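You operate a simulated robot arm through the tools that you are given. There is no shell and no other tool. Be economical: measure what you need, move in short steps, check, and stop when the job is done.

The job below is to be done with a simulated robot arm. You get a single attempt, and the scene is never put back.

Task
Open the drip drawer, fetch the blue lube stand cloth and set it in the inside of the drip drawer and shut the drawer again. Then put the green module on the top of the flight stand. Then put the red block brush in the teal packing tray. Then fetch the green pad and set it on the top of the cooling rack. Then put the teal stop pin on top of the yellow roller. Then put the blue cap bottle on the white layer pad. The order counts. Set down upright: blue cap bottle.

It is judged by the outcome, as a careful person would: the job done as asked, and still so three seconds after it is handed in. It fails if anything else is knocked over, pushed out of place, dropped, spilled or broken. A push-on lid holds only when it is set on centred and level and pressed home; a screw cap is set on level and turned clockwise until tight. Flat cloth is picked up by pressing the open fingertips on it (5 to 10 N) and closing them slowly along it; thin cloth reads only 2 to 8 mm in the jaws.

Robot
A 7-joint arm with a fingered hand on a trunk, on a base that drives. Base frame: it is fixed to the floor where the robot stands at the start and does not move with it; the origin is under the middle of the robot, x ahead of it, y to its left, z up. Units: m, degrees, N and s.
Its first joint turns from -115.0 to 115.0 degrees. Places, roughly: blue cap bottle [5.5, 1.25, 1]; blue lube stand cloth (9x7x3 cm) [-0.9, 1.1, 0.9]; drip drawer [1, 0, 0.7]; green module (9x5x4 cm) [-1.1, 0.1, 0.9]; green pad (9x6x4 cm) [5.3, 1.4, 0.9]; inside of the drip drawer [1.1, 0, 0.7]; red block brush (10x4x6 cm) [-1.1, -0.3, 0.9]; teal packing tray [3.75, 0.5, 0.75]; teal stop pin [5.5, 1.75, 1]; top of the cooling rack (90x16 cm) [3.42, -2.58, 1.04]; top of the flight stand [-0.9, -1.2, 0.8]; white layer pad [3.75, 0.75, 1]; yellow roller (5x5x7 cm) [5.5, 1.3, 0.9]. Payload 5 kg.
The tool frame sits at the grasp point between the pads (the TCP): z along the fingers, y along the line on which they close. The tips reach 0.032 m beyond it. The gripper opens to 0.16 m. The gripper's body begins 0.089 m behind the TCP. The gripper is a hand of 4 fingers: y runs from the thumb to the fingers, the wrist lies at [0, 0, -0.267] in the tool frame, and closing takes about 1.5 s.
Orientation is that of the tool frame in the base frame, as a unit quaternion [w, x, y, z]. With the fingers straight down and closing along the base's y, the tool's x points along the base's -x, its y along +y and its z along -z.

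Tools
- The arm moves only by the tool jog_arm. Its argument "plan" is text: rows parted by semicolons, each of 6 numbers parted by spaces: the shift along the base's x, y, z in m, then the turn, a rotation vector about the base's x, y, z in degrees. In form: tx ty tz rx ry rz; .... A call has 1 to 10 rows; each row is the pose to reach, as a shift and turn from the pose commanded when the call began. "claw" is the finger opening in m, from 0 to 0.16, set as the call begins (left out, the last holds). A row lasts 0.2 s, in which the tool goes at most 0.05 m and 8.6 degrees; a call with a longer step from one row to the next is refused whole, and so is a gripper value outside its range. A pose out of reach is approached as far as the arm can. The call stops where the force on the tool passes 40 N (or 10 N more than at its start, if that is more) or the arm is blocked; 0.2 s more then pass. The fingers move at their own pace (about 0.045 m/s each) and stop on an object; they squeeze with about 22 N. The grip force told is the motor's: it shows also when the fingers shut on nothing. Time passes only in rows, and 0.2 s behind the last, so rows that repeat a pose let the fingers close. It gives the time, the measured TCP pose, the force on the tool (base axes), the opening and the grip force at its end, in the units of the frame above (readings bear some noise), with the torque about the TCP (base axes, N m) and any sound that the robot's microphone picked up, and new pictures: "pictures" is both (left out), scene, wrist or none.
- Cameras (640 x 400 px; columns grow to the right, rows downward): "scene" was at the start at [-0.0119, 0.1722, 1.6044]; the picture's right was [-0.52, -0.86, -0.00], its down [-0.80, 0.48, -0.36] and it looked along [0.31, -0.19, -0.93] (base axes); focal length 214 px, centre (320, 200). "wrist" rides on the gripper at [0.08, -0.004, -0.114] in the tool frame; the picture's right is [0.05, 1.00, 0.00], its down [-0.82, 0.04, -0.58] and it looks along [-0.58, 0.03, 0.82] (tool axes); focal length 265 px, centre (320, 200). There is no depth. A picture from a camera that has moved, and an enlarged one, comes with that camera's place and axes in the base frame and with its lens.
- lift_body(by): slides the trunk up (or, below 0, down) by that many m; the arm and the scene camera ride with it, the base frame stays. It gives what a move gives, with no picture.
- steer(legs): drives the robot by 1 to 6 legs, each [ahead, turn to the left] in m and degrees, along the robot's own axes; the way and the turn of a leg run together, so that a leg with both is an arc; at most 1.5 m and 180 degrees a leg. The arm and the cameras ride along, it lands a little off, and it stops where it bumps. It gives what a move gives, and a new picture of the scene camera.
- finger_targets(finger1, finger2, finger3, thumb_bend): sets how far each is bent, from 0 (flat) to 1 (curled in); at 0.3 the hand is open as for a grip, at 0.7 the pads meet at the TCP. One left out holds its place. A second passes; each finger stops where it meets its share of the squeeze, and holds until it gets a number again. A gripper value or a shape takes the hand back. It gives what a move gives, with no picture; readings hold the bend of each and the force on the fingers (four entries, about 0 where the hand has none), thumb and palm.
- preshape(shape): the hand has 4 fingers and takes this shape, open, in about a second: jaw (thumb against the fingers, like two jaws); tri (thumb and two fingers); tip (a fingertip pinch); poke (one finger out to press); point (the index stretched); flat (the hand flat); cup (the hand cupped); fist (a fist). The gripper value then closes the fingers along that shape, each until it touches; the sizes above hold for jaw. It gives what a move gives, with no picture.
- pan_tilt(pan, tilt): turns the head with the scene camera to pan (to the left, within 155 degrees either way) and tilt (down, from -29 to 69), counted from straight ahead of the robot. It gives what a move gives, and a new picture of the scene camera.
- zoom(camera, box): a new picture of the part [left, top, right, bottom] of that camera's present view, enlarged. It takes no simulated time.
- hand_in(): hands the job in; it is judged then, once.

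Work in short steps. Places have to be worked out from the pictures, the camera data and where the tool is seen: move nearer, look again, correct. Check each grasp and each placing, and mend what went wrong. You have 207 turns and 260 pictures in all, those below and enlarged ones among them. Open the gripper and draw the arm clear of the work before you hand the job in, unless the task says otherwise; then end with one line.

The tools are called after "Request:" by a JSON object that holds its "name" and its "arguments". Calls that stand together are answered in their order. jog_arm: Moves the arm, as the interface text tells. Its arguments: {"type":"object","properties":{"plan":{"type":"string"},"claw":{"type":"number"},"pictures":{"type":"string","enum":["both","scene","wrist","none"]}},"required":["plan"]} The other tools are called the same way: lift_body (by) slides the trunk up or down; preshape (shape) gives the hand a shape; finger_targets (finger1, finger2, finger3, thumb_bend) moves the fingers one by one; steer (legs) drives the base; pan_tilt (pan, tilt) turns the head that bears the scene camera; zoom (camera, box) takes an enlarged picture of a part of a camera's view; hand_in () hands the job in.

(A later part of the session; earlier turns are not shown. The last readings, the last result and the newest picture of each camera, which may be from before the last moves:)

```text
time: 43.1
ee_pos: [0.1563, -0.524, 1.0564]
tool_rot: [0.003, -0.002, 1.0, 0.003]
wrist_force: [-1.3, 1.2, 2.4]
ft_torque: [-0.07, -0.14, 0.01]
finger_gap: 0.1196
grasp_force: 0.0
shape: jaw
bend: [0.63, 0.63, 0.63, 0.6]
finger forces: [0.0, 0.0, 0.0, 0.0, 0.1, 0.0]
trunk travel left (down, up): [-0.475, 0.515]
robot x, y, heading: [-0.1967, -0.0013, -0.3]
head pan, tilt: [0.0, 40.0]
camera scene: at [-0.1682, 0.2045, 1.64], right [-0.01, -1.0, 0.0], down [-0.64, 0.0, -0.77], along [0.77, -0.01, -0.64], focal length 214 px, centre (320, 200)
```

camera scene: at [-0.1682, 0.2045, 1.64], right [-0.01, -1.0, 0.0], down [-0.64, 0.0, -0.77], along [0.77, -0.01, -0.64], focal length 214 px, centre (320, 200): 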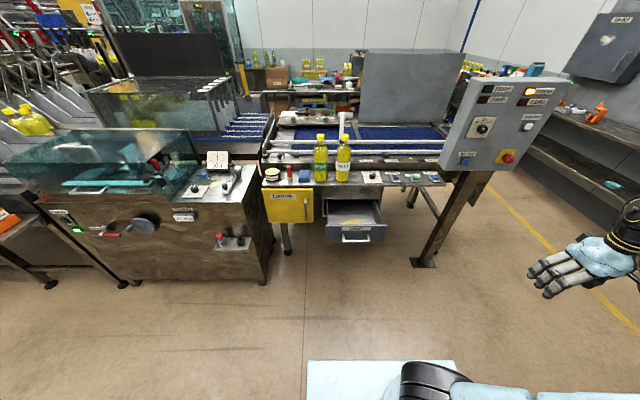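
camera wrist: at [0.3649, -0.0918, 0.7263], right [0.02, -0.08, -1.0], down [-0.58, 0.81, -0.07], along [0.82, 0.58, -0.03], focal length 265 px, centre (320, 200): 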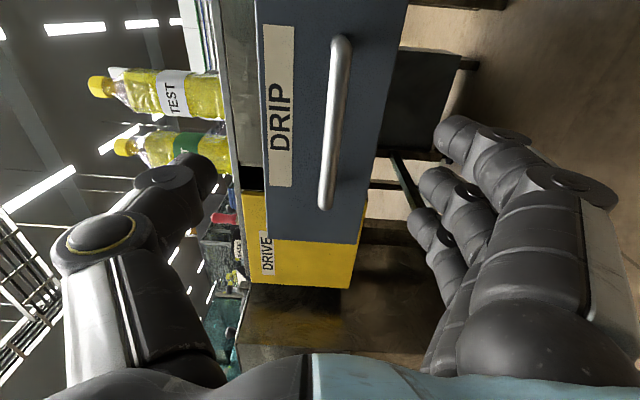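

Now drive: turn left 90°, go 1.05 m ahead along the aisle, turn left 90° to face the lube stand.

Request:
{"name": "steer", "arguments": {"legs": [[0, 90], [1.05, 0], [0, 90]]}}

Request:
{"name": "pan_tilt", "arguments": {"pan": 0, "tilt": 55}}

```text
time: 56.5
ee_pos: [-0.5047, 1.5791, 1.0577]
tool_rot: [0.001, 1.0, -0.008, -0.001]
wrist_force: [0.1, 0.5, 0.3]
ft_torque: [-0.02, 0.01, -0.02]
finger_gap: 0.1198
grasp_force: 0.0
shape: jaw
bend: [0.63, 0.63, 0.63, 0.6]
finger forces: [0.0, 0.1, 0.1, 0.0, 0.0, 0.1]
trunk travel left (down, up): [-0.475, 0.515]
robot x, y, heading: [-0.1655, 1.0416, 178.6]
head pan, tilt: [0.0, 40.0]
camera scene: at [-0.1942, 0.8408, 1.6405], right [0.02, 1.0, 0.0], down [0.64, -0.01, -0.77], along [-0.77, 0.02, -0.64], focal length 214 px, centre (320, 200)
```

scene: 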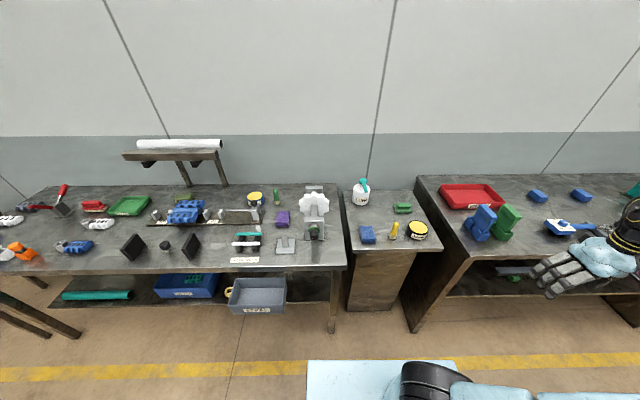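

```text
time: 57.3
ee_pos: [-0.5057, 1.5778, 1.0578]
tool_rot: [0.001, 1.0, -0.006, 0.0]
wrist_force: [0.1, -0.1, 0.3]
ft_torque: [-0.01, 0.01, 0.03]
finger_gap: 0.1198
grasp_force: 0.0
shape: jaw
bend: [0.63, 0.63, 0.63, 0.6]
finger forces: [0.0, 0.0, 0.1, 0.0, 0.0, 0.1]
trunk travel left (down, up): [-0.475, 0.515]
robot x, y, heading: [-0.1658, 1.0438, 179.0]
head pan, tilt: [0.0, 55.0]
camera scene: at [-0.1814, 0.8406, 1.62], right [0.02, 1.0, 0.0], down [0.82, -0.02, -0.57], along [-0.57, 0.01, -0.82], focal length 214 px, centre (320, 200)
```

scene: 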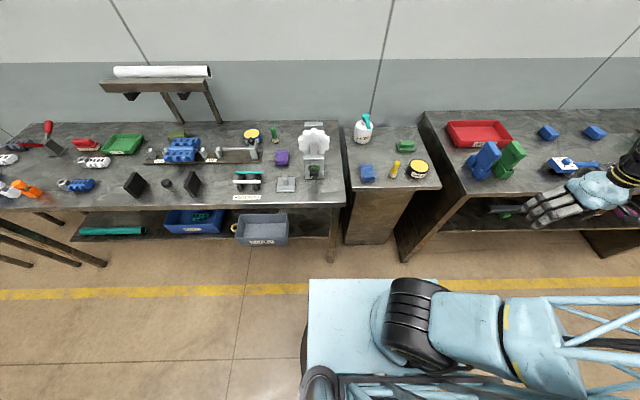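

The cloth lies around (-0.835, 1.065, 0.9). I swing the arm over toward it at 1.1 m height, staying in front.

Request:
{"name": "jog_arm", "arguments": {"plan": "0.0 -0.05 0.02 0 0 0; 0 -0.1 0.04 0 0 0; 0 -0.15 0.04 0 0 0; 0 -0.2 0.04 0 0 0; 0 -0.25 0.04 0 0 0; 0 -0.3 0.04 0 0 0; -0.02 -0.345 0.04 0 0 0; -0.04 -0.39 0.04 0 0 0; -0.06 -0.435 0.04 0 0 0; -0.08 -0.48 0.04 0 0 0", "pictures": "none", "claw": 0.16}}

Request:
{"name": "jog_arm", "arguments": {"plan": "-0.04 -0.02 0 0 0 0; -0.08 -0.03 0 0 0 0; -0.12 -0.03 0 0 0 0; -0.16 -0.03 0 0 0 0; -0.16 -0.03 0 0 0 0", "pictures": "both"}}

```text
refused: row 1 steps farther than a row can; nothing moved
```

```text
time: 58.5
ee_pos: [-0.6663, 1.5509, 1.0578]
tool_rot: [0.0, 1.0, -0.007, 0.0]
wrist_force: [-0.6, -0.1, 0.4]
ft_torque: [-0.01, -0.04, 0.0]
finger_gap: 0.12
grasp_force: 0.0
shape: jaw
bend: [0.63, 0.63, 0.63, 0.6]
finger forces: [0.0, 0.0, 0.0, 0.1, 0.1, 0.1]
trunk travel left (down, up): [-0.475, 0.515]
robot x, y, heading: [-0.1645, 1.0476, 178.9]
head pan, tilt: [0.0, 55.0]
camera scene: at [-0.1817, 0.8405, 1.6199], right [0.02, 1.0, 0.0], down [0.82, -0.02, -0.57], along [-0.57, 0.01, -0.82], focal length 214 px, centre (320, 200)
camera wrist: at [-0.586, 1.5554, 1.1722], right [0.04, -1.0, 0.0], down [-0.82, -0.03, 0.58], along [-0.58, -0.02, -0.82], focal length 265 px, centre (320, 200)
```

scene: 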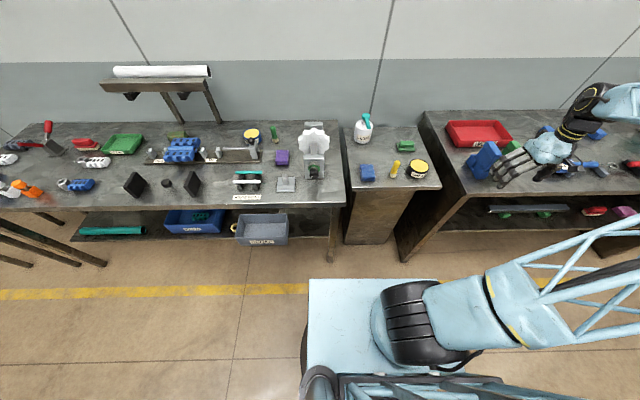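
wrist: 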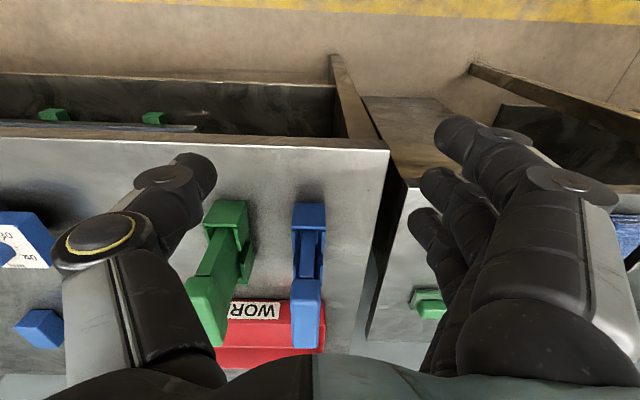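

The move went ahead without the first part; the hand is now above the neighbouring bench. I raise and back out at once, then swing to the cloth.

Request:
{"name": "jog_arm", "arguments": {"plan": "0.01 0 0.04 0 0 0; 0.03 0 0.08 0 0 0; 0.05 -0.04 0.08 0 0 0; 0.06 -0.085 0.08 0 0 0; 0.06 -0.13 0.08 0 0 0; 0.06 -0.18 0.08 0 0 0; 0.06 -0.23 0.08 0 0 0; 0.06 -0.28 0.08 0 0 0; 0.06 -0.33 0.08 0 0 0; 0.06 -0.38 0.08 0 0 0", "pictures": "none", "claw": 0.16}}

```text
time: 60.7
ee_pos: [-0.6053, 1.1735, 1.1371]
tool_rot: [0.0, 1.0, -0.007, -0.001]
wrist_force: [-0.2, 0.3, 0.7]
ft_torque: [0.06, -0.03, 0.0]
finger_gap: 0.1601
grasp_force: 0.1
shape: jaw
bend: [0.3, 0.3, 0.3, 0.3]
finger forces: [0.0, 0.0, 0.0, 0.0, 0.0, 0.0]
out of reach, approached as far as the arm can: row 8
trunk travel left (down, up): [-0.475, 0.515]
robot x, y, heading: [-0.166, 1.0452, 178.6]
head pan, tilt: [0.0, 55.0]
```

Request:
{"name": "jog_arm", "arguments": {"plan": "-0.03 -0.03 0 0 0 0; -0.07 -0.06 0 0 0 0; -0.1 -0.09 0 0 0 0; -0.13 -0.11 -0.03 0 0 0; -0.13 -0.11 -0.03 0 0 0", "pictures": "both"}}

```text
time: 61.9
ee_pos: [-0.7387, 1.0623, 1.1054]
tool_rot: [0.002, 1.0, -0.009, -0.001]
wrist_force: [0.2, 1.1, -0.1]
ft_torque: [-0.12, 0.01, 0.02]
finger_gap: 0.1598
grasp_force: 0.1
shape: jaw
bend: [0.3, 0.3, 0.3, 0.3]
finger forces: [0.0, 0.0, 0.0, 0.1, 0.1, 0.0]
trunk travel left (down, up): [-0.475, 0.515]
robot x, y, heading: [-0.1643, 1.0444, 178.9]
head pan, tilt: [0.0, 55.0]
camera scene: at [-0.1806, 0.8425, 1.6202], right [0.02, 1.0, 0.0], down [0.82, -0.02, -0.57], along [-0.57, 0.01, -0.82], focal length 214 px, centre (320, 200)
camera wrist: at [-0.6592, 1.0652, 1.2183], right [0.04, -1.0, 0.0], down [-0.82, -0.03, 0.58], along [-0.58, -0.02, -0.82], focal length 265 px, centre (320, 200)
```

scene: 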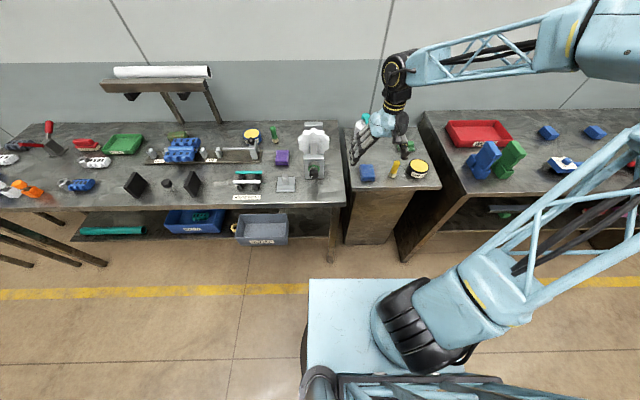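
wrist: 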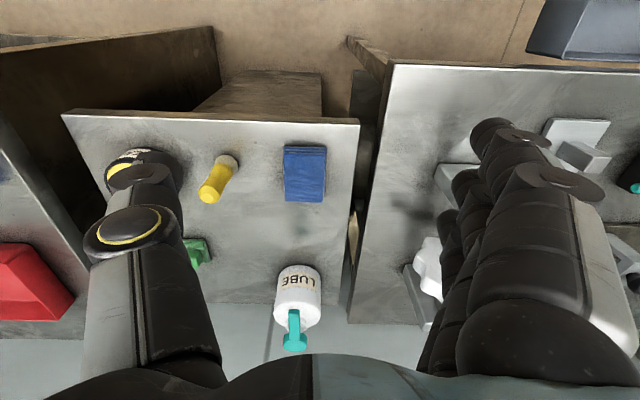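

Triangulating scene and wrist rays puts the cloth centre at (-0.847, 1.078), top z≈0.89, its short side along y. I go above it with the claw at 0.12.

Request:
{"name": "jog_arm", "arguments": {"plan": "-0.04 0.008 -0.02 0 0 0; -0.08 0.016 -0.04 0 0 0; -0.108 0.016 -0.08 0 0 0; -0.108 0.016 -0.12 0 0 0; -0.108 0.016 -0.12 0 0 0", "pictures": "both", "claw": 0.12}}

```text
time: 63.1
ee_pos: [-0.8447, 1.0758, 0.9813]
tool_rot: [0.001, 1.0, -0.007, -0.001]
wrist_force: [-0.7, -0.3, -1.6]
ft_torque: [0.03, -0.01, 0.02]
finger_gap: 0.1204
grasp_force: 0.1
shape: jaw
bend: [0.63, 0.63, 0.63, 0.59]
finger forces: [0.0, 0.0, 0.0, 0.0, 0.0, 0.1]
trunk travel left (down, up): [-0.475, 0.515]
robot x, y, heading: [-0.1656, 1.0461, 178.9]
head pan, tilt: [0.0, 55.0]
camera scene: at [-0.1815, 0.8403, 1.6199], right [0.02, 1.0, 0.0], down [0.82, -0.02, -0.57], along [-0.57, 0.01, -0.82], focal length 214 px, centre (320, 200)
camera wrist: at [-0.7651, 1.0793, 1.0964], right [0.04, -1.0, 0.0], down [-0.82, -0.03, 0.58], along [-0.58, -0.02, -0.82], focal length 265 px, centre (320, 200)
```

scene: 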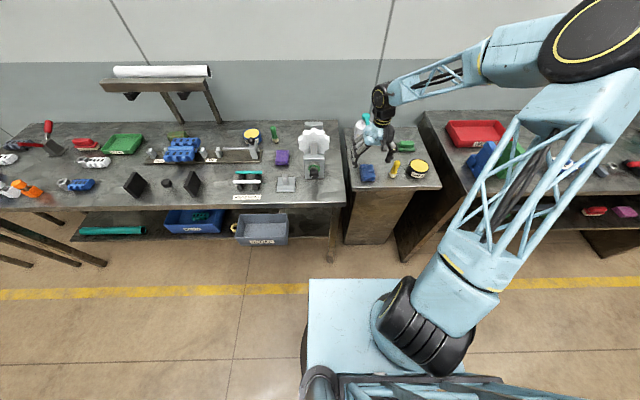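
wrist: 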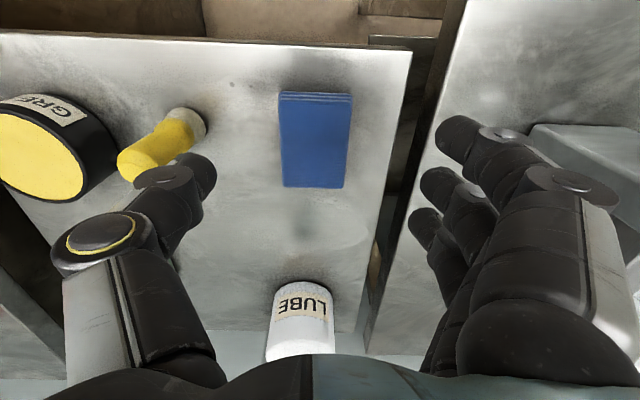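

Refined: cloth top about (-0.855, 1.08, 0.88). I descend in steps over it, watching force.

Request:
{"name": "jog_arm", "arguments": {"plan": "-0.005 0.004 -0.03 0 0 0; -0.01 0.004 -0.06 0 0 0; -0.01 0.004 -0.08 0 0 0; -0.01 0.004 -0.09 0 0 0; -0.01 0.004 -0.095 0 0 0; -0.01 0.004 -0.095 0 0 0", "pictures": "wrist"}}

```text
time: 64.5
ee_pos: [-0.8537, 1.078, 0.8913]
tool_rot: [0.001, 1.0, -0.007, 0.0]
wrist_force: [-0.2, 0.7, 0.2]
ft_torque: [0.0, 0.03, 0.0]
finger_gap: 0.1207
grasp_force: 0.1
shape: jaw
bend: [0.63, 0.63, 0.63, 0.59]
finger forces: [0.0, 0.1, 0.1, 0.1, 0.0, 0.0]
trunk travel left (down, up): [-0.475, 0.515]
robot x, y, heading: [-0.167, 1.0453, 178.6]
head pan, tilt: [0.0, 55.0]
camera wrist: at [-0.7731, 1.0814, 1.0053], right [0.04, -1.0, 0.0], down [-0.82, -0.03, 0.58], along [-0.58, -0.02, -0.82], focal length 265 px, centre (320, 200)
```

wrist: 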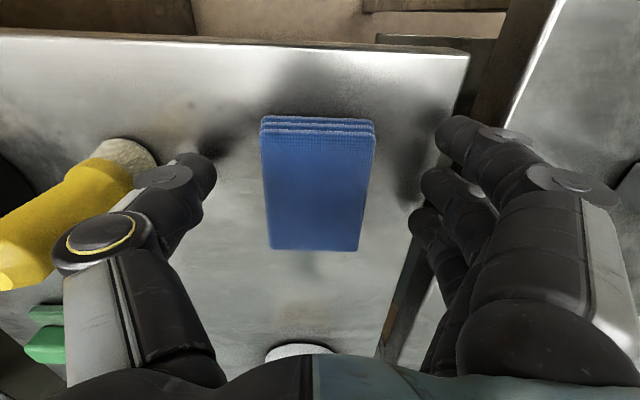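

Cloth is centred with top at ≈0.88. I go 5 mm lower and close.

Request:
{"name": "jog_arm", "arguments": {"plan": "0 0 -0.003 0 0 0; 0 0 -0.006 0 0 0; 0 0 -0.006 0 0 0", "pictures": "none"}}

Request:
{"name": "jog_arm", "arguments": {"plan": "0 0 0 0 0 0; 0 0 0 0 0 0; 0 0 0 0 0 0; 0 0 0 0 0 0; 0 0 0 0 0 0; 0 0 0 0 0 0; 0 0 0 0 0 0; 0 0 0 0 0 0", "pictures": "wrist", "claw": 0}}

```text
time: 65.3
ee_pos: [-0.8537, 1.0784, 0.8881]
tool_rot: [0.001, 1.0, -0.007, 0.0]
wrist_force: [-0.6, -0.7, 0.1]
ft_torque: [0.01, -0.01, -0.02]
finger_gap: 0.1202
grasp_force: 0.0
shape: jaw
bend: [0.63, 0.63, 0.63, 0.59]
finger forces: [0.0, 0.1, 0.0, 0.0, 0.0, 0.1]
trunk travel left (down, up): [-0.475, 0.515]
robot x, y, heading: [-0.1661, 1.0468, 178.8]
head pan, tilt: [0.0, 55.0]
```

```text
time: 67.1
ee_pos: [-0.8529, 1.0792, 0.8867]
tool_rot: [0.001, 1.0, -0.007, -0.001]
wrist_force: [-0.4, 0.0, 0.1]
ft_torque: [0.0, 0.0, 0.02]
finger_gap: 0.0591
grasp_force: 21.9
shape: jaw
bend: [0.73, 0.73, 0.73, 0.7]
finger forces: [6.6, 6.7, 6.5, 0.1, 19.8, 0.0]
trunk travel left (down, up): [-0.475, 0.515]
robot x, y, heading: [-0.1659, 1.0478, 178.9]
head pan, tilt: [0.0, 55.0]
camera wrist: at [-0.7732, 1.0825, 1.0006], right [0.04, -1.0, 0.0], down [-0.82, -0.03, 0.58], along [-0.58, -0.02, -0.82], focal length 265 px, centre (320, 200)
```

wrist: 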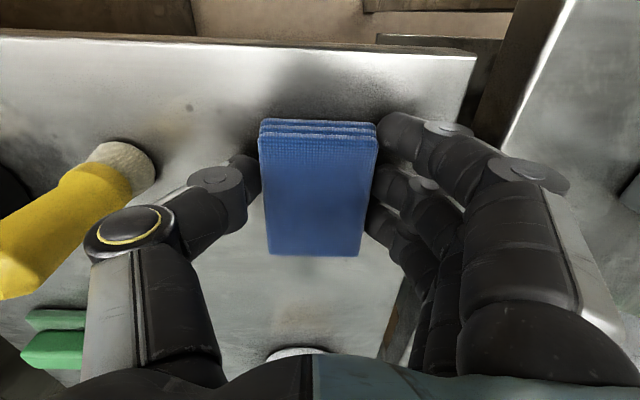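

Firm grip with 59 mm between the pads. I lift straight up, then draw back toward the robot.

Request:
{"name": "jog_arm", "arguments": {"plan": "0 0 0.04 0 0 0; 0 0 0.08 0 0 0; 0 0 0.12 0 0 0; 0 0 0.16 0 0 0; 0 0 0.2 0 0 0; 0.04 0 0.22 0 0 0; 0.08 0 0.24 0 0 0; 0.12 0 0.25 0 0 0; 0.16 0 0.25 0 0 0; 0.2 0 0.25 0 0 0", "pictures": "both"}}

```text
time: 69.5
ee_pos: [-0.6449, 0.9673, 1.1388]
tool_rot: [0.0, 0.992, 0.125, 0.0]
wrist_force: [-0.1, 0.5, -1.2]
ft_torque: [-0.01, -0.05, 0.02]
finger_gap: 0.059
grasp_force: 22.4
shape: jaw
bend: [0.73, 0.73, 0.73, 0.7]
finger forces: [7.1, 7.0, 6.8, 0.0, 21.2, 0.0]
trunk travel left (down, up): [-0.475, 0.515]
robot x, y, heading: [-0.1678, 1.0405, 178.9]
head pan, tilt: [0.0, 55.0]
stopped in row 10: the arm was blocked; the commanded pose is now the measured one
camera scene: at [-0.1824, 0.8396, 1.6197], right [0.02, 1.0, 0.0], down [0.82, -0.02, -0.57], along [-0.57, 0.01, -0.82], focal length 214 px, centre (320, 200)
camera wrist: at [-0.5688, 0.9915, 1.2524], right [0.3, -0.96, 0.0], down [-0.78, -0.24, 0.58], along [-0.55, -0.17, -0.82], focal length 265 px, centre (320, 200)
```

scene: 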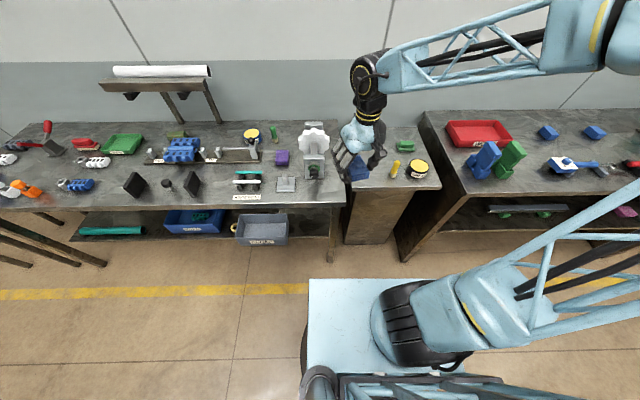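
wrist: 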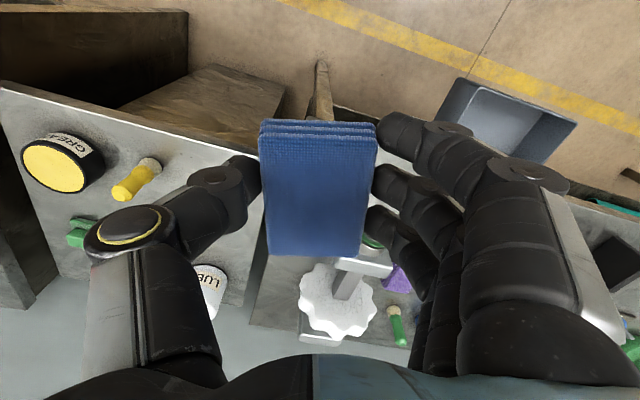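

Cloth held. I back up a touch, turn left to face -y, drive to y≈0 and turn left to face the drawer.

Request:
{"name": "steer", "arguments": {"legs": [[-0.05, 0], [0, 91], [1.04, 0], [0, 90]]}}

Request:
{"name": "pan_tilt", "arguments": {"pan": -10, "tilt": 50}}

```text
time: 83.4
ee_pos: [0.3658, 0.0919, 1.1389]
tool_rot: [0.0, -0.126, 0.992, 0.001]
wrist_force: [0.7, 0.0, -0.8]
ft_torque: [-0.04, 0.03, 0.03]
finger_gap: 0.0589
grasp_force: 22.1
shape: jaw
bend: [0.73, 0.73, 0.73, 0.7]
finger forces: [7.1, 7.0, 6.9, 0.1, 21.0, 0.0]
trunk travel left (down, up): [-0.475, 0.515]
robot x, y, heading: [-0.1115, 0.012, -0.8]
head pan, tilt: [0.0, 55.0]
camera scene: at [-0.0982, 0.2125, 1.6198], right [-0.01, -1.0, 0.0], down [-0.82, 0.01, -0.57], along [0.57, -0.01, -0.82], focal length 214 px, centre (320, 200)
```

scene: 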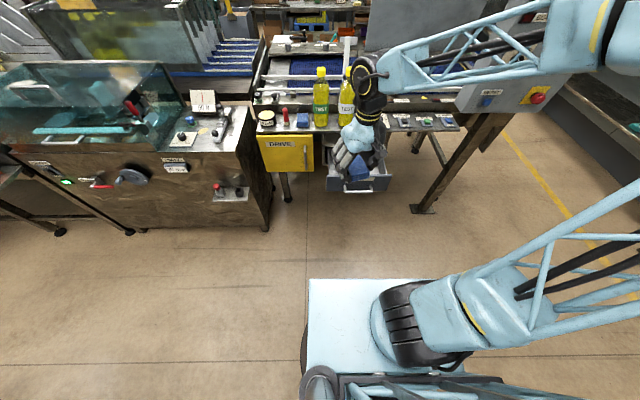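

```text
time: 84.2
ee_pos: [0.365, 0.0928, 1.1384]
tool_rot: [0.0, -0.127, 0.992, 0.001]
wrist_force: [-0.2, -1.5, -0.2]
ft_torque: [0.01, 0.02, 0.0]
finger_gap: 0.059
grasp_force: 22.0
shape: jaw
bend: [0.73, 0.73, 0.73, 0.7]
finger forces: [7.0, 7.0, 6.8, 0.0, 21.0, 0.1]
trunk travel left (down, up): [-0.475, 0.515]
robot x, y, heading: [-0.1137, 0.0121, -0.8]
head pan, tilt: [-10.0, 50.0]
camera scene: at [-0.0946, 0.199, 1.6263], right [-0.19, -0.98, 0.0], down [-0.75, 0.14, -0.64], along [0.63, -0.12, -0.77], focal length 214 px, centre (320, 200)
```

scene: 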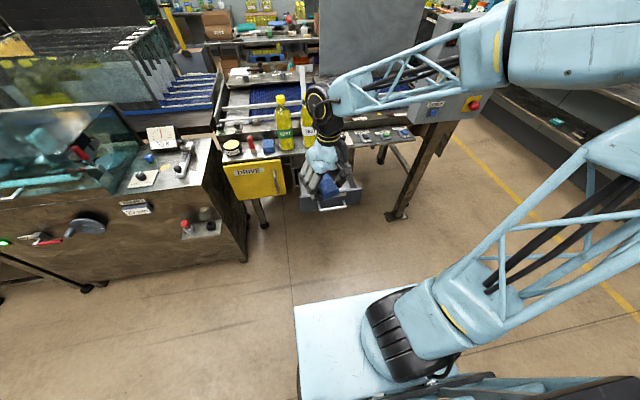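

At (-0.11, 0.01). I square the hand and move above the open drawer near (0.70, 0, 0.98) for a look.

Request:
{"name": "jog_arm", "arguments": {"plan": "0.04 -0.01 0 0 0 -5; 0.08 -0.03 -0.01 0 0 -10; 0.12 -0.05 -0.02 0 0 -14.5; 0.16 -0.07 -0.04 0 0 -14.5; 0.2 -0.08 -0.06 0 0 -14.5; 0.24 -0.09 -0.08 0 0 -14.5; 0.28 -0.09 -0.1 0 0 -14.5; 0.32 -0.09 -0.12 0 0 -14.5; 0.34 -0.09 -0.14 0 0 -14.5; 0.34 -0.09 -0.14 0 0 -14.5", "pictures": "both"}}

```text
time: 86.3
ee_pos: [0.7089, 0.0018, 1.0012]
tool_rot: [-0.001, -0.002, 1.0, 0.001]
wrist_force: [-0.4, 0.0, -1.1]
ft_torque: [0.01, 0.02, -0.02]
finger_gap: 0.0589
grasp_force: 21.5
shape: jaw
bend: [0.73, 0.73, 0.73, 0.7]
finger forces: [7.1, 7.0, 6.8, 0.1, 21.0, 0.1]
trunk travel left (down, up): [-0.475, 0.515]
robot x, y, heading: [-0.1146, 0.0093, -0.7]
head pan, tilt: [-10.0, 50.0]
camera scene: at [-0.0943, 0.199, 1.6264], right [-0.19, -0.98, 0.0], down [-0.75, 0.14, -0.64], along [0.63, -0.12, -0.77], focal length 214 px, centre (320, 200)
camera wrist: at [0.6284, -0.0019, 1.1148], right [-0.05, 1.0, 0.0], down [0.81, 0.04, 0.58], along [0.58, 0.03, -0.82], focal length 265 px, centre (320, 200)
```

scene: 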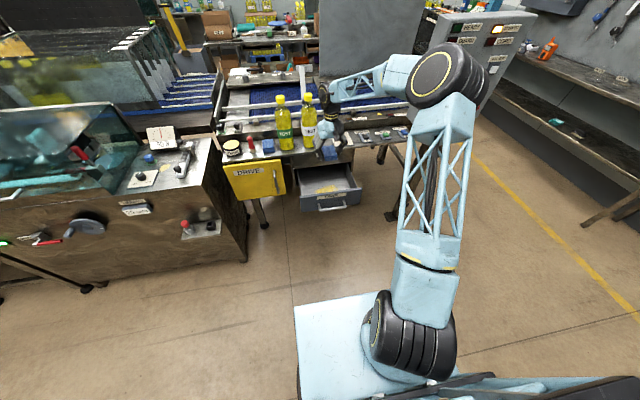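
wrist: 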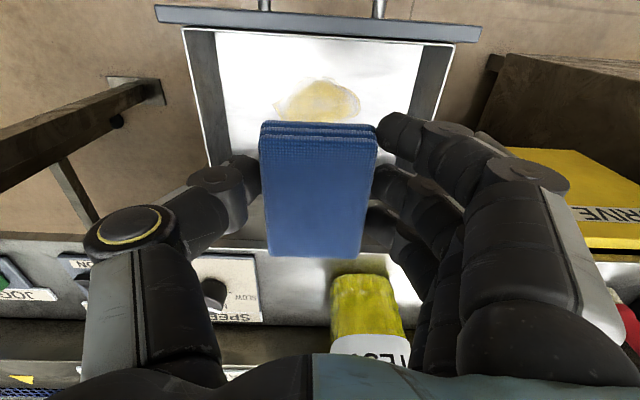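

The drawer interior spans x≈0.66–0.86 here, bench edge ≈0.87. I descend at x=0.745 to just above the drawer floor.

Request:
{"name": "jog_arm", "arguments": {"plan": "0.02 0 -0.04 0 0 0; 0.036 0 -0.08 0 0 0; 0.036 0 -0.12 0 0 0; 0.036 0 -0.16 0 0 0; 0.036 0 -0.2 0 0 0; 0.036 0 -0.23 0 0 0; 0.036 0 -0.26 0 0 0; 0.036 0 -0.26 0 0 0", "pictures": "both"}}

```text
time: 88.2
ee_pos: [0.7429, 0.0015, 0.7349]
tool_rot: [0.0, -0.001, 1.0, 0.001]
wrist_force: [0.3, -0.3, -0.5]
ft_torque: [0.01, 0.02, 0.05]
finger_gap: 0.0589
grasp_force: 22.3
shape: jaw
bend: [0.73, 0.73, 0.73, 0.7]
finger forces: [7.1, 7.0, 6.9, 0.1, 20.9, 0.0]
trunk travel left (down, up): [-0.475, 0.515]
robot x, y, heading: [-0.1142, 0.0103, -1.1]
head pan, tilt: [-10.0, 50.0]
camera scene: at [-0.0941, 0.1989, 1.6264], right [-0.19, -0.98, 0.0], down [-0.75, 0.14, -0.64], along [0.63, -0.12, -0.77], focal length 214 px, centre (320, 200)
camera wrist: at [0.6617, -0.0021, 0.8491], right [-0.05, 1.0, 0.0], down [0.82, 0.04, 0.58], along [0.58, 0.03, -0.82], focal length 265 px, centre (320, 200)
```

scene: 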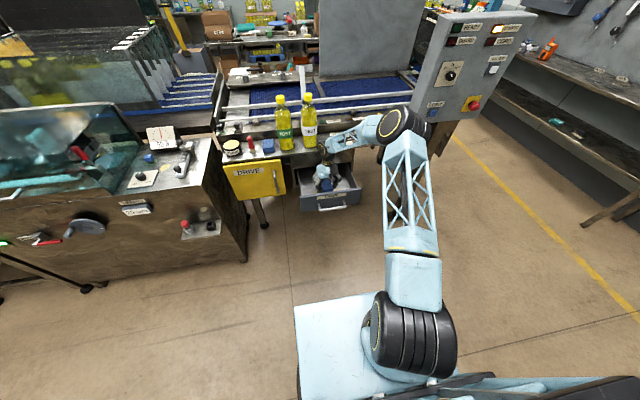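
wrist: 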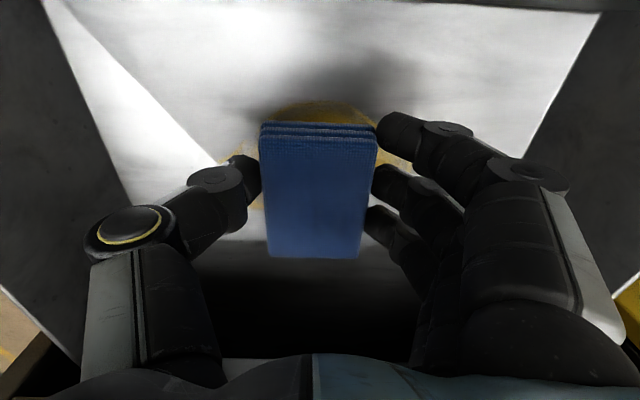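

Nearly at the floor. I lower in small steps until it touches.

Request:
{"name": "jog_arm", "arguments": {"plan": "0 0 -0.01 0 0 0; 0 0 -0.02 0 0 0; 0 0 -0.025 0 0 0; 0 0 -0.03 0 0 0; 0 0 -0.03 0 0 0", "pictures": "wrist"}}

```text
time: 89.3
ee_pos: [0.7413, 0.0032, 0.7082]
tool_rot: [-0.001, 0.0, 1.0, 0.002]
wrist_force: [-0.2, 0.2, -0.1]
ft_torque: [-0.01, 0.03, 0.0]
finger_gap: 0.0589
grasp_force: 21.9
shape: jaw
bend: [0.73, 0.73, 0.73, 0.7]
finger forces: [7.1, 7.0, 6.9, 0.0, 20.9, 0.1]
trunk travel left (down, up): [-0.475, 0.515]
robot x, y, heading: [-0.1136, 0.0128, -1.0]
head pan, tilt: [-10.0, 50.0]
camera wrist: at [0.6605, -0.0014, 0.8224], right [-0.05, 1.0, 0.0], down [0.81, 0.04, 0.58], along [0.58, 0.03, -0.82], focal length 265 px, centre (320, 200)
```

wrist: 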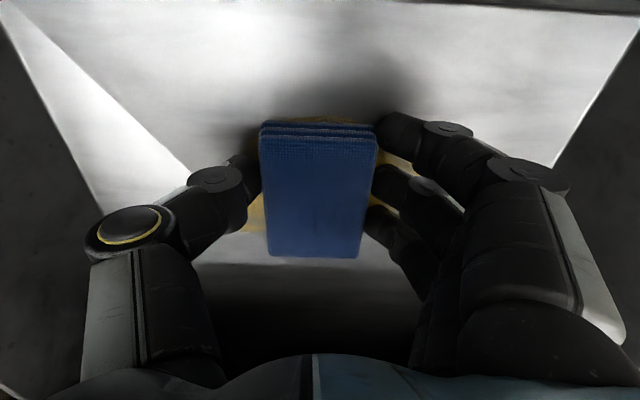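

Request:
{"name": "jog_arm", "arguments": {"plan": "0 0 -0.008 0 0 0; 0 0 -0.014 0 0 0; 0 0 -0.02 0 0 0; 0 0 -0.026 0 0 0; 0 0 -0.026 0 0 0", "pictures": "none"}}

```text
time: 89.9
ee_pos: [0.7447, 0.0027, 0.7051]
tool_rot: [0.006, 0.0, 1.0, 0.002]
wrist_force: [2.2, -0.2, 24.1]
ft_torque: [0.13, 0.06, -0.02]
finger_gap: 0.0608
grasp_force: 22.0
shape: jaw
bend: [0.74, 0.74, 0.74, 0.71]
finger forces: [9.6, 7.5, 7.5, 0.0, 23.3, 0.0]
trunk travel left (down, up): [-0.475, 0.515]
robot x, y, heading: [-0.1121, 0.011, -0.9]
head pan, tilt: [-10.0, 50.0]
stopped in row 2: the force on the tool passed its limit at 53 N (the readings are from after the stop); the commanded pose is now the measured one
```

Touching the floor of the drawer. I open the hand and then rise.

Request:
{"name": "jog_arm", "arguments": {"plan": "0 0 0.002 0 0 0; 0 0 0.003 0 0 0; 0 0 0.003 0 0 0; 0 0 0.003 0 0 0; 0 0 0.003 0 0 0; 0 0 0.003 0 0 0; 0 0 0.04 0 0 0; 0 0 0.08 0 0 0; 0 0 0.12 0 0 0; 0 0 0.16 0 0 0", "claw": 0.12, "pictures": "both"}}

```text
time: 92.1
ee_pos: [0.7458, 0.0051, 0.8616]
tool_rot: [0.003, -0.001, 1.0, 0.002]
wrist_force: [-0.7, -0.3, -0.6]
ft_torque: [-0.01, -0.01, 0.01]
finger_gap: 0.1197
grasp_force: 0.1
shape: jaw
bend: [0.63, 0.63, 0.63, 0.6]
finger forces: [0.0, 0.1, 0.1, 0.0, 0.1, 0.0]
trunk travel left (down, up): [-0.475, 0.515]
robot x, y, heading: [-0.1136, 0.0153, -0.8]
head pan, tilt: [-10.0, 50.0]
camera scene: at [-0.0948, 0.199, 1.6263], right [-0.19, -0.98, 0.0], down [-0.75, 0.14, -0.64], along [0.63, -0.12, -0.77], focal length 214 px, centre (320, 200)
camera wrist: at [0.6645, 0.001, 0.9747], right [-0.05, 1.0, 0.0], down [0.81, 0.04, 0.58], along [0.58, 0.03, -0.81], focal length 265 px, centre (320, 200)
```

scene: 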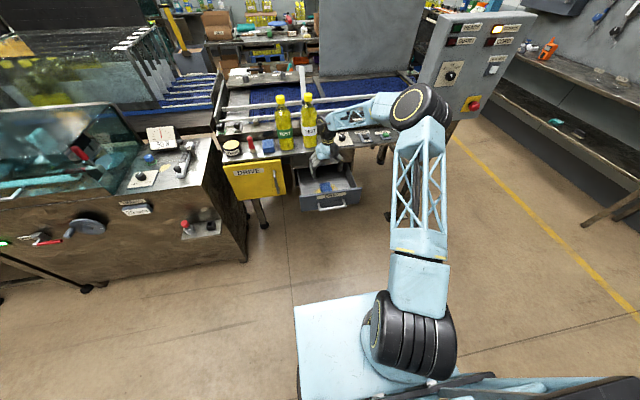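
wrist: 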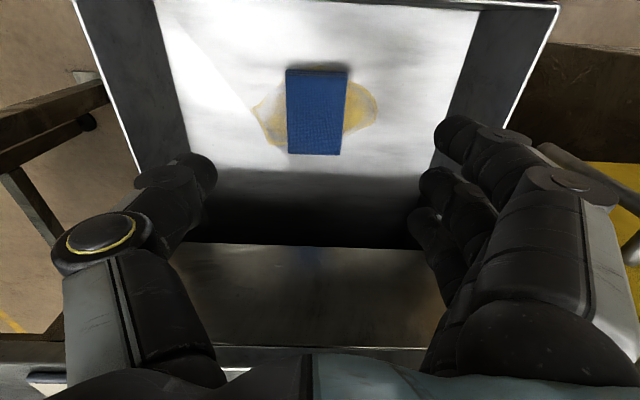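

The cloth lies flat inside. I move back over the drawer front, close the hand, and descend in front of the handle to push.

Request:
{"name": "jog_arm", "arguments": {"plan": "-0.04 0 0.02 0 0 0; -0.08 0 0.02 0 0 0; -0.12 0 0.02 0 0 0; -0.16 0 0.02 0 0 0; -0.2 0 0.02 0 0 0; -0.24 0 0.02 0 0 0; -0.25 0 -0.03 0 0 0; -0.25 0 -0.07 0 0 0; -0.25 0 -0.11 0 0 0; -0.25 0 -0.145 0 0 0", "claw": 0, "pictures": "both"}}

```text
refused: row 7 steps farther than a row can; nothing moved
```

Request:
{"name": "jog_arm", "arguments": {"plan": "-0.04 0 0.02 0 0 0; -0.08 0 0.02 0 0 0; -0.12 0 0.02 0 0 0; -0.16 0 0.02 0 0 0; -0.2 0 0.02 0 0 0; -0.245 0 0.02 0 0 0; -0.255 0 -0.02 0 0 0; -0.255 0 -0.065 0 0 0; -0.255 0 -0.11 0 0 0; -0.255 0 -0.145 0 0 0", "claw": 0, "pictures": "both"}}

```text
time: 94.3
ee_pos: [0.488, 0.0031, 0.7174]
tool_rot: [0.003, -0.001, 1.0, 0.001]
wrist_force: [-0.6, 0.2, -0.5]
ft_torque: [0.0, -0.03, 0.0]
finger_gap: 0.0
grasp_force: 22.4
shape: jaw
bend: [0.68, 0.63, 0.68, 0.67]
finger forces: [0.0, 0.0, 0.1, 0.0, 0.0, 0.0]
trunk travel left (down, up): [-0.475, 0.515]
robot x, y, heading: [-0.1147, 0.0135, -0.8]
head pan, tilt: [-10.0, 50.0]
camera scene: at [-0.0944, 0.199, 1.6264], right [-0.19, -0.98, 0.0], down [-0.75, 0.14, -0.64], along [0.63, -0.12, -0.77], focal length 214 px, centre (320, 200)
camera wrist: at [0.4068, -0.0008, 0.8313], right [-0.05, 1.0, 0.0], down [0.81, 0.04, 0.58], along [0.58, 0.03, -0.81], focal length 265 px, centre (320, 200)
```

scene: 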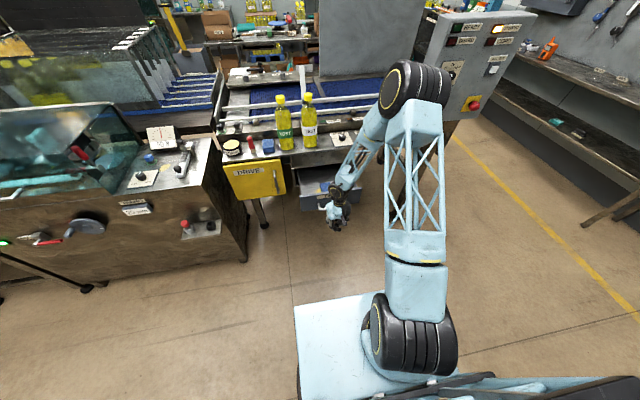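
wrist: 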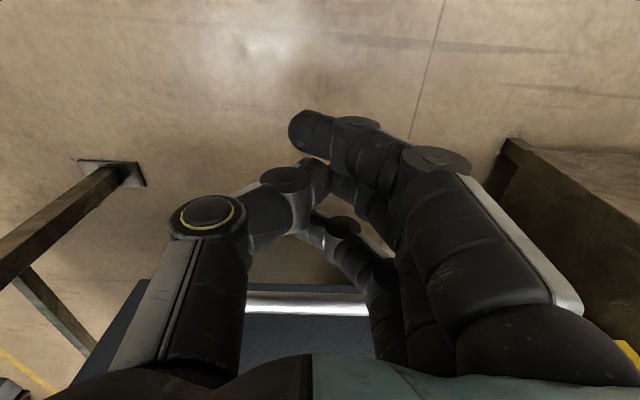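

Bar is just ahead. Push forward steadily; the force stop will catch the end.

Request:
{"name": "jog_arm", "arguments": {"plan": "0.03 0 0 0 0 0; 0.06 0 0 0 0 0; 0.09 0 0 0 0 0; 0.12 0 0 0 0 0; 0.15 0 0 0 0 0; 0.18 0 0 0 0 0; 0.2 0 0 0 0 0; 0.22 0 0 0 0 0; 0.24 0 0 0 0 0; 0.26 0 0 0 0 0", "pictures": "both"}}

```text
time: 96.5
ee_pos: [0.7442, 0.0054, 0.7151]
tool_rot: [0.001, -0.001, 1.0, 0.001]
wrist_force: [-31.8, 1.3, 4.8]
ft_torque: [0.07, -0.12, 0.44]
finger_gap: 0.0
grasp_force: 22.1
shape: jaw
bend: [0.68, 0.63, 0.69, 0.67]
finger forces: [0.0, 0.0, 31.6, 0.0, 0.1, 0.0]
trunk travel left (down, up): [-0.475, 0.515]
robot x, y, heading: [-0.1164, 0.0101, -0.8]
head pan, tilt: [-10.0, 50.0]
camera scene: at [-0.0978, 0.199, 1.6265], right [-0.19, -0.98, 0.0], down [-0.75, 0.14, -0.64], along [0.63, -0.12, -0.76], focal length 214 px, centre (320, 200)
camera wrist: at [0.6639, 0.0012, 0.8282], right [-0.05, 1.0, 0.0], down [0.81, 0.04, 0.58], along [0.58, 0.03, -0.82], focal length 265 px, centre (320, 200)
```

scene: 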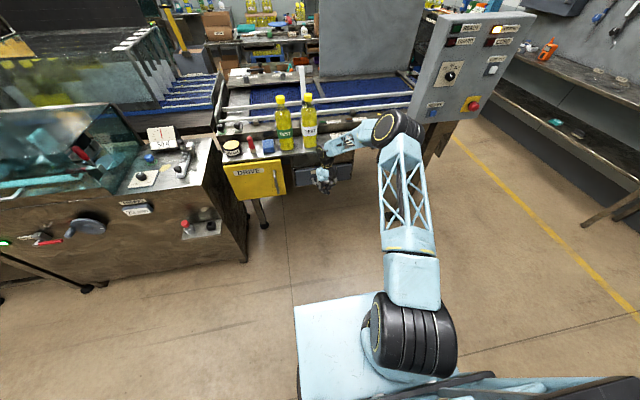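
wrist: 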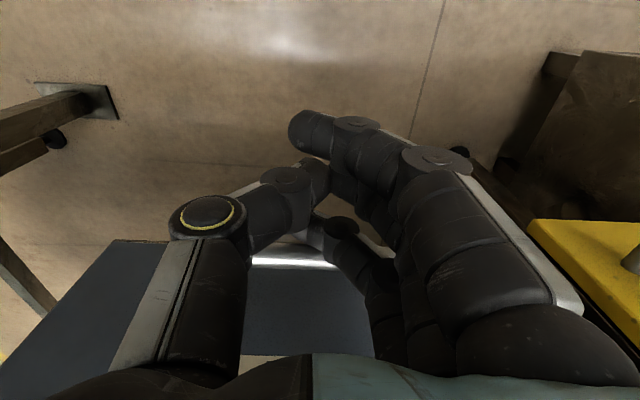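

31 N reaction: it looks shut. I withdraw and check, then go to the driving pose at the right side.

Request:
{"name": "jog_arm", "arguments": {"plan": "-0.04 0 0 0 0 0; -0.08 0 0 0 0 0; -0.12 0 0.01 0 0 0; -0.16 0 0.05 0 0 0; -0.18 -0.02 0.09 0 0 0; -0.19 -0.05 0.12 0 0 0; -0.2 -0.09 0.15 0 0 0; -0.21 -0.13 0.18 0 0 0; -0.22 -0.16 0.21 0 0 0; -0.22 -0.19 0.24 0 0 0", "claw": 0.1, "pictures": "scene"}}

Request:
{"name": "zoom", "arguments": {"camera": "scene", "box": [200, 80, 440, 230]}}

```text
refused: row 4 steps farther than a row can; nothing moved
```

```text
2.67 times, centred on (320, 155) of scene
camera zoom: at [-0.0978, 0.199, 1.6265], right [-0.19, -0.98, 0.0], down [-0.75, 0.14, -0.64], along [0.63, -0.12, -0.76], focal length 572 px, centre (320, 320)
```

zoom: 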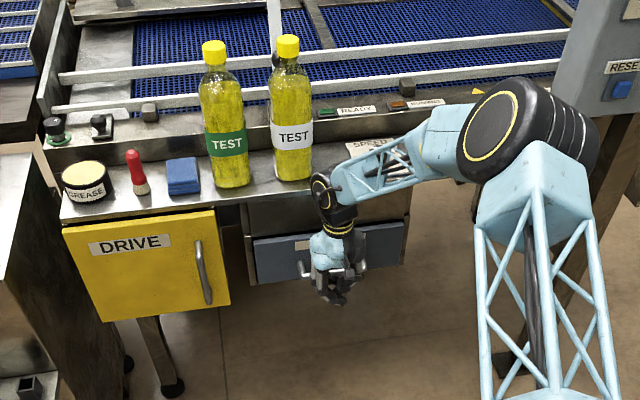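

Request:
{"name": "jog_arm", "arguments": {"plan": "-0.04 0 0 0 0 0; -0.08 0 0 0 0 0; -0.12 0 0.02 0 0 0; -0.15 0 0.055 0 0 0; -0.17 -0.02 0.09 0 0 0; -0.18 -0.05 0.12 0 0 0; -0.19 -0.085 0.15 0 0 0; -0.2 -0.12 0.18 0 0 0; -0.21 -0.155 0.21 0 0 0; -0.22 -0.19 0.24 0 0 0", "claw": 0.1, "pictures": "scene"}}

Request:
{"name": "zoom", "arguments": {"camera": "scene", "box": [200, 80, 440, 230]}}

```text
time: 98.7
ee_pos: [0.5293, -0.1859, 0.9532]
tool_rot: [0.003, -0.001, 1.0, 0.002]
wrist_force: [0.0, -0.2, -0.7]
ft_torque: [-0.01, 0.02, 0.01]
finger_gap: 0.1
grasp_force: 0.0
shape: jaw
bend: [0.7, 0.7, 0.7, 0.68]
finger forces: [0.0, 0.1, 0.1, 0.0, 0.1, 0.1]
trunk travel left (down, up): [-0.475, 0.515]
robot x, y, heading: [-0.1145, 0.0093, -1.0]
head pan, tilt: [-10.0, 50.0]
camera scene: at [-0.0949, 0.1986, 1.6264], right [-0.19, -0.98, 0.0], down [-0.75, 0.14, -0.64], along [0.63, -0.12, -0.77], focal length 214 px, centre (320, 200)
```

scene: 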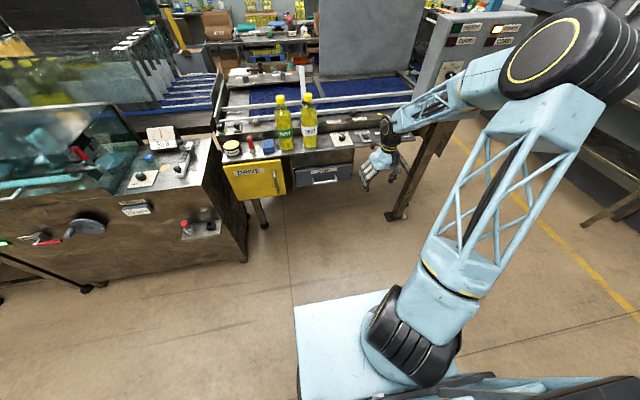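

```text
2.67 times, centred on (320, 155) of scene
camera zoom: at [-0.0949, 0.1986, 1.6264], right [-0.19, -0.98, 0.0], down [-0.75, 0.14, -0.64], along [0.63, -0.12, -0.77], focal length 572 px, centre (320, 320)
```

zoom: 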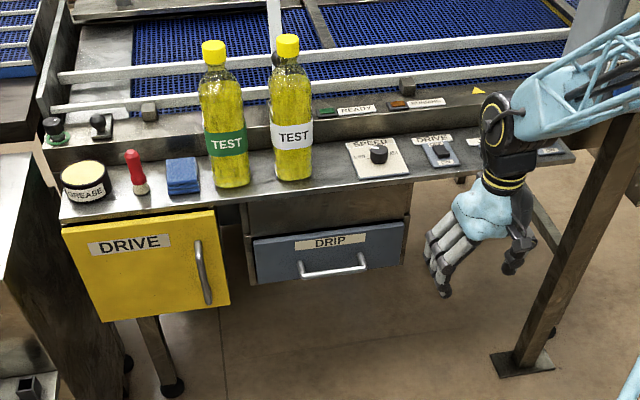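

Drawer is shut with everything in place. Now stow the arm at the right, and turn around to the work bench.

Request:
{"name": "jog_arm", "arguments": {"plan": "-0.03 -0.03 0.02 0 0 0; -0.06 -0.06 0.04 0 0 0; -0.09 -0.09 0.06 0 0 0; -0.12 -0.12 0.08 0 0 0; -0.15 -0.155 0.1 0 0 0; -0.18 -0.19 0.12 0 0 0; -0.21 -0.22 0.14 0 0 0; -0.25 -0.25 0.15 0 0 0; -0.29 -0.28 0.15 0 0 0; -0.33 -0.31 0.15 0 0 0", "pictures": "none"}}

Request:
{"name": "steer", "arguments": {"legs": [[0, 180], [0.13, 0]]}}

Request:
{"name": "pan_tilt", "arguments": {"pan": 0, "tilt": 45}}

```text
refused: row 5 steps farther than a row can; nothing moved
```

```text
time: 105.9
ee_pos: [-0.7075, 0.3157, 0.9502]
tool_rot: [0.0, 0.996, -0.085, 0.002]
wrist_force: [0.2, -0.1, -0.2]
ft_torque: [-0.04, -0.01, 0.02]
finger_gap: 0.0999
grasp_force: 0.1
shape: jaw
bend: [0.7, 0.7, 0.71, 0.68]
finger forces: [0.1, 0.1, 0.0, 0.1, 0.1, 0.0]
trunk travel left (down, up): [-0.475, 0.515]
robot x, y, heading: [-0.1137, 0.0129, 169.6]
head pan, tilt: [-10.0, 50.0]
stopped in leg 1: the force on the tool passed its limit at 54 N (the readings are from after the stop); the commanded pose is now the measured one
camera scene: at [-0.1625, -0.1737, 1.6264], right [0.35, 0.94, 0.0], down [0.72, -0.27, -0.64], along [-0.6, 0.22, -0.77], focal length 214 px, centre (320, 200)
```

scene: 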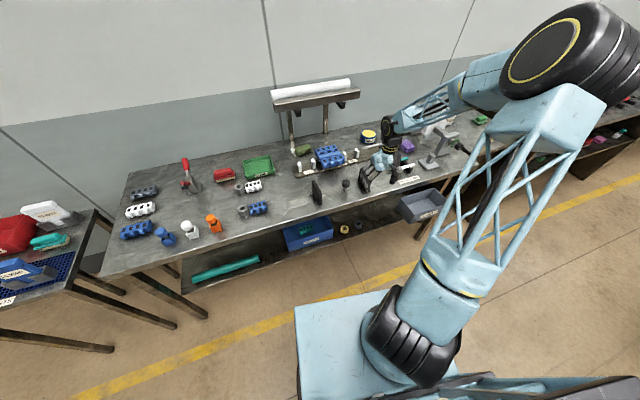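

```text
time: 106.6
ee_pos: [-0.7082, 0.3155, 0.9506]
tool_rot: [0.0, 0.996, -0.085, 0.003]
wrist_force: [0.1, 0.7, -0.2]
ft_torque: [-0.01, -0.04, 0.01]
finger_gap: 0.0997
grasp_force: 0.1
shape: jaw
bend: [0.7, 0.7, 0.71, 0.68]
finger forces: [0.1, 0.0, 0.1, 0.1, 0.0, 0.0]
trunk travel left (down, up): [-0.475, 0.515]
robot x, y, heading: [-0.1125, 0.0146, 169.8]
head pan, tilt: [0.0, 45.0]
camera scene: at [-0.1704, -0.1862, 1.6333], right [0.18, 0.98, 0.0], down [0.7, -0.13, -0.71], along [-0.7, 0.13, -0.71], focal length 214 px, centre (320, 200)
```

scene: 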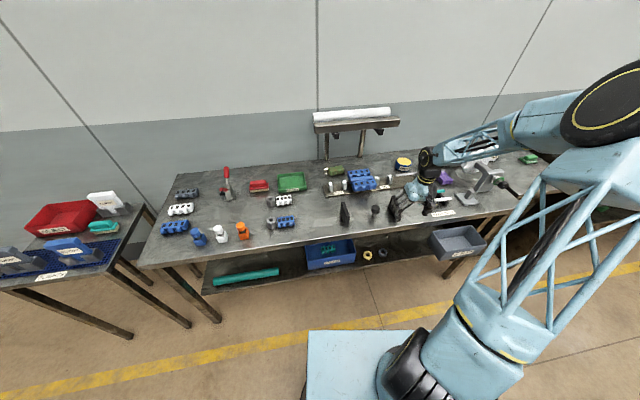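

A refused row made the drive start with the arm unstowed, and the hand bumped something on the bench. I look closely before moving.

Request:
{"name": "zoom", "arguments": {"camera": "scene", "box": [320, 140, 520, 265]}}

Request:
{"name": "jog_arm", "arguments": {"plan": "0 0 0 0 0 0", "pictures": "wrist"}}

```text
3.20 times, centred on (420, 202) of scene
camera zoom: at [-0.1704, -0.1862, 1.6333], right [0.18, 0.98, 0.0], down [0.7, -0.13, -0.71], along [-0.7, 0.13, -0.71], focal length 686 px, centre (0, 192)
```

zoom: 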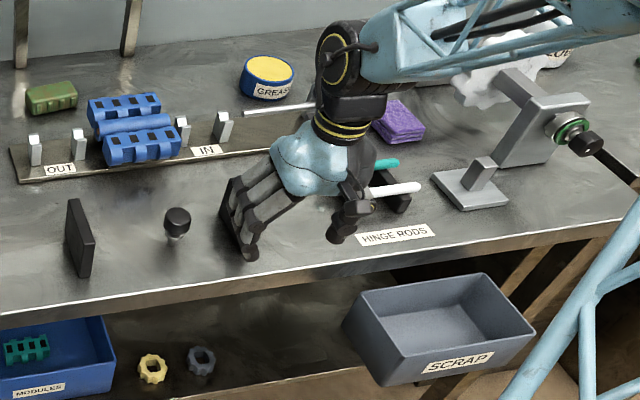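

```text
time: 107.0
ee_pos: [-0.7091, 0.3169, 0.9517]
tool_rot: [0.001, 0.996, -0.085, 0.004]
wrist_force: [-0.3, 0.3, -0.6]
ft_torque: [0.0, -0.01, 0.02]
finger_gap: 0.0999
grasp_force: 0.1
shape: jaw
bend: [0.7, 0.7, 0.71, 0.68]
finger forces: [0.0, 0.0, 0.0, 0.1, 0.1, 0.1]
trunk travel left (down, up): [-0.475, 0.515]
robot x, y, heading: [-0.1128, 0.0108, 169.5]
head pan, tilt: [0.0, 45.0]
camera wrist: at [-0.6294, 0.3067, 1.0648], right [-0.12, -0.99, 0.0], down [-0.81, 0.1, 0.57], along [-0.57, 0.07, -0.82], focal length 265 px, centre (320, 200)
```

wrist: 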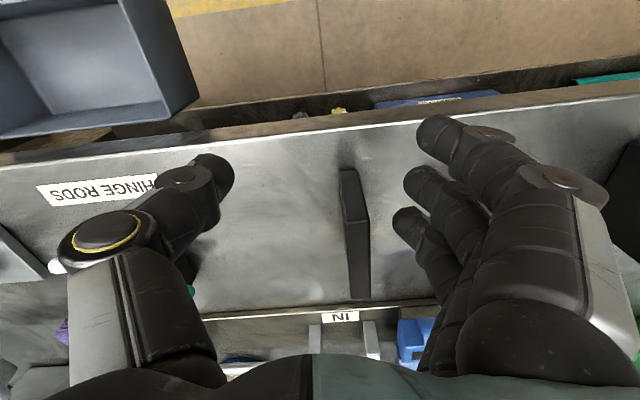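

Comparing positions relative to the "HINGE RODS" label, the rods and black plate appear unmoved. I lift straight up out of there.

Request:
{"name": "jog_arm", "arguments": {"plan": "0 0 0.04 0 0 0; 0 0 0.08 0 0 0; 0 0 0.12 0 0 0; 0 0 0.16 0 0 0; 0.03 0 0.19 0 0 0", "pictures": "both"}}

```text
time: 108.2
ee_pos: [-0.6771, 0.3137, 1.14]
tool_rot: [0.001, 0.996, -0.084, 0.004]
wrist_force: [-0.8, -0.1, -0.1]
ft_torque: [-0.02, -0.02, -0.01]
finger_gap: 0.1003
grasp_force: 0.0
shape: jaw
bend: [0.7, 0.7, 0.71, 0.68]
finger forces: [0.0, 0.1, 0.0, 0.0, 0.0, 0.1]
trunk travel left (down, up): [-0.475, 0.515]
robot x, y, heading: [-0.1131, 0.0122, 169.6]
head pan, tilt: [0.0, 45.0]
camera scene: at [-0.1698, -0.1866, 1.6333], right [0.18, 0.98, 0.0], down [0.69, -0.13, -0.71], along [-0.7, 0.13, -0.71], focal length 214 px, centre (320, 200)
camera wrist: at [-0.5981, 0.3048, 1.2551], right [-0.12, -0.99, 0.0], down [-0.81, 0.1, 0.57], along [-0.57, 0.07, -0.82], focal length 265 px, centre (320, 200)
```

scene: 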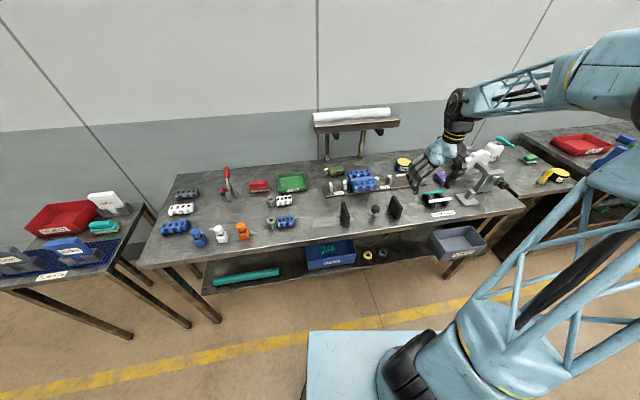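
wrist: 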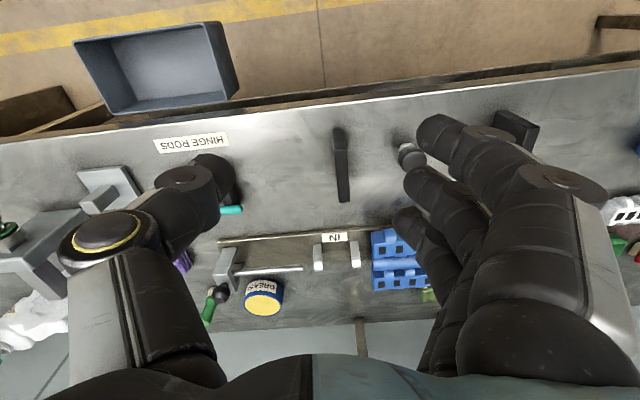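

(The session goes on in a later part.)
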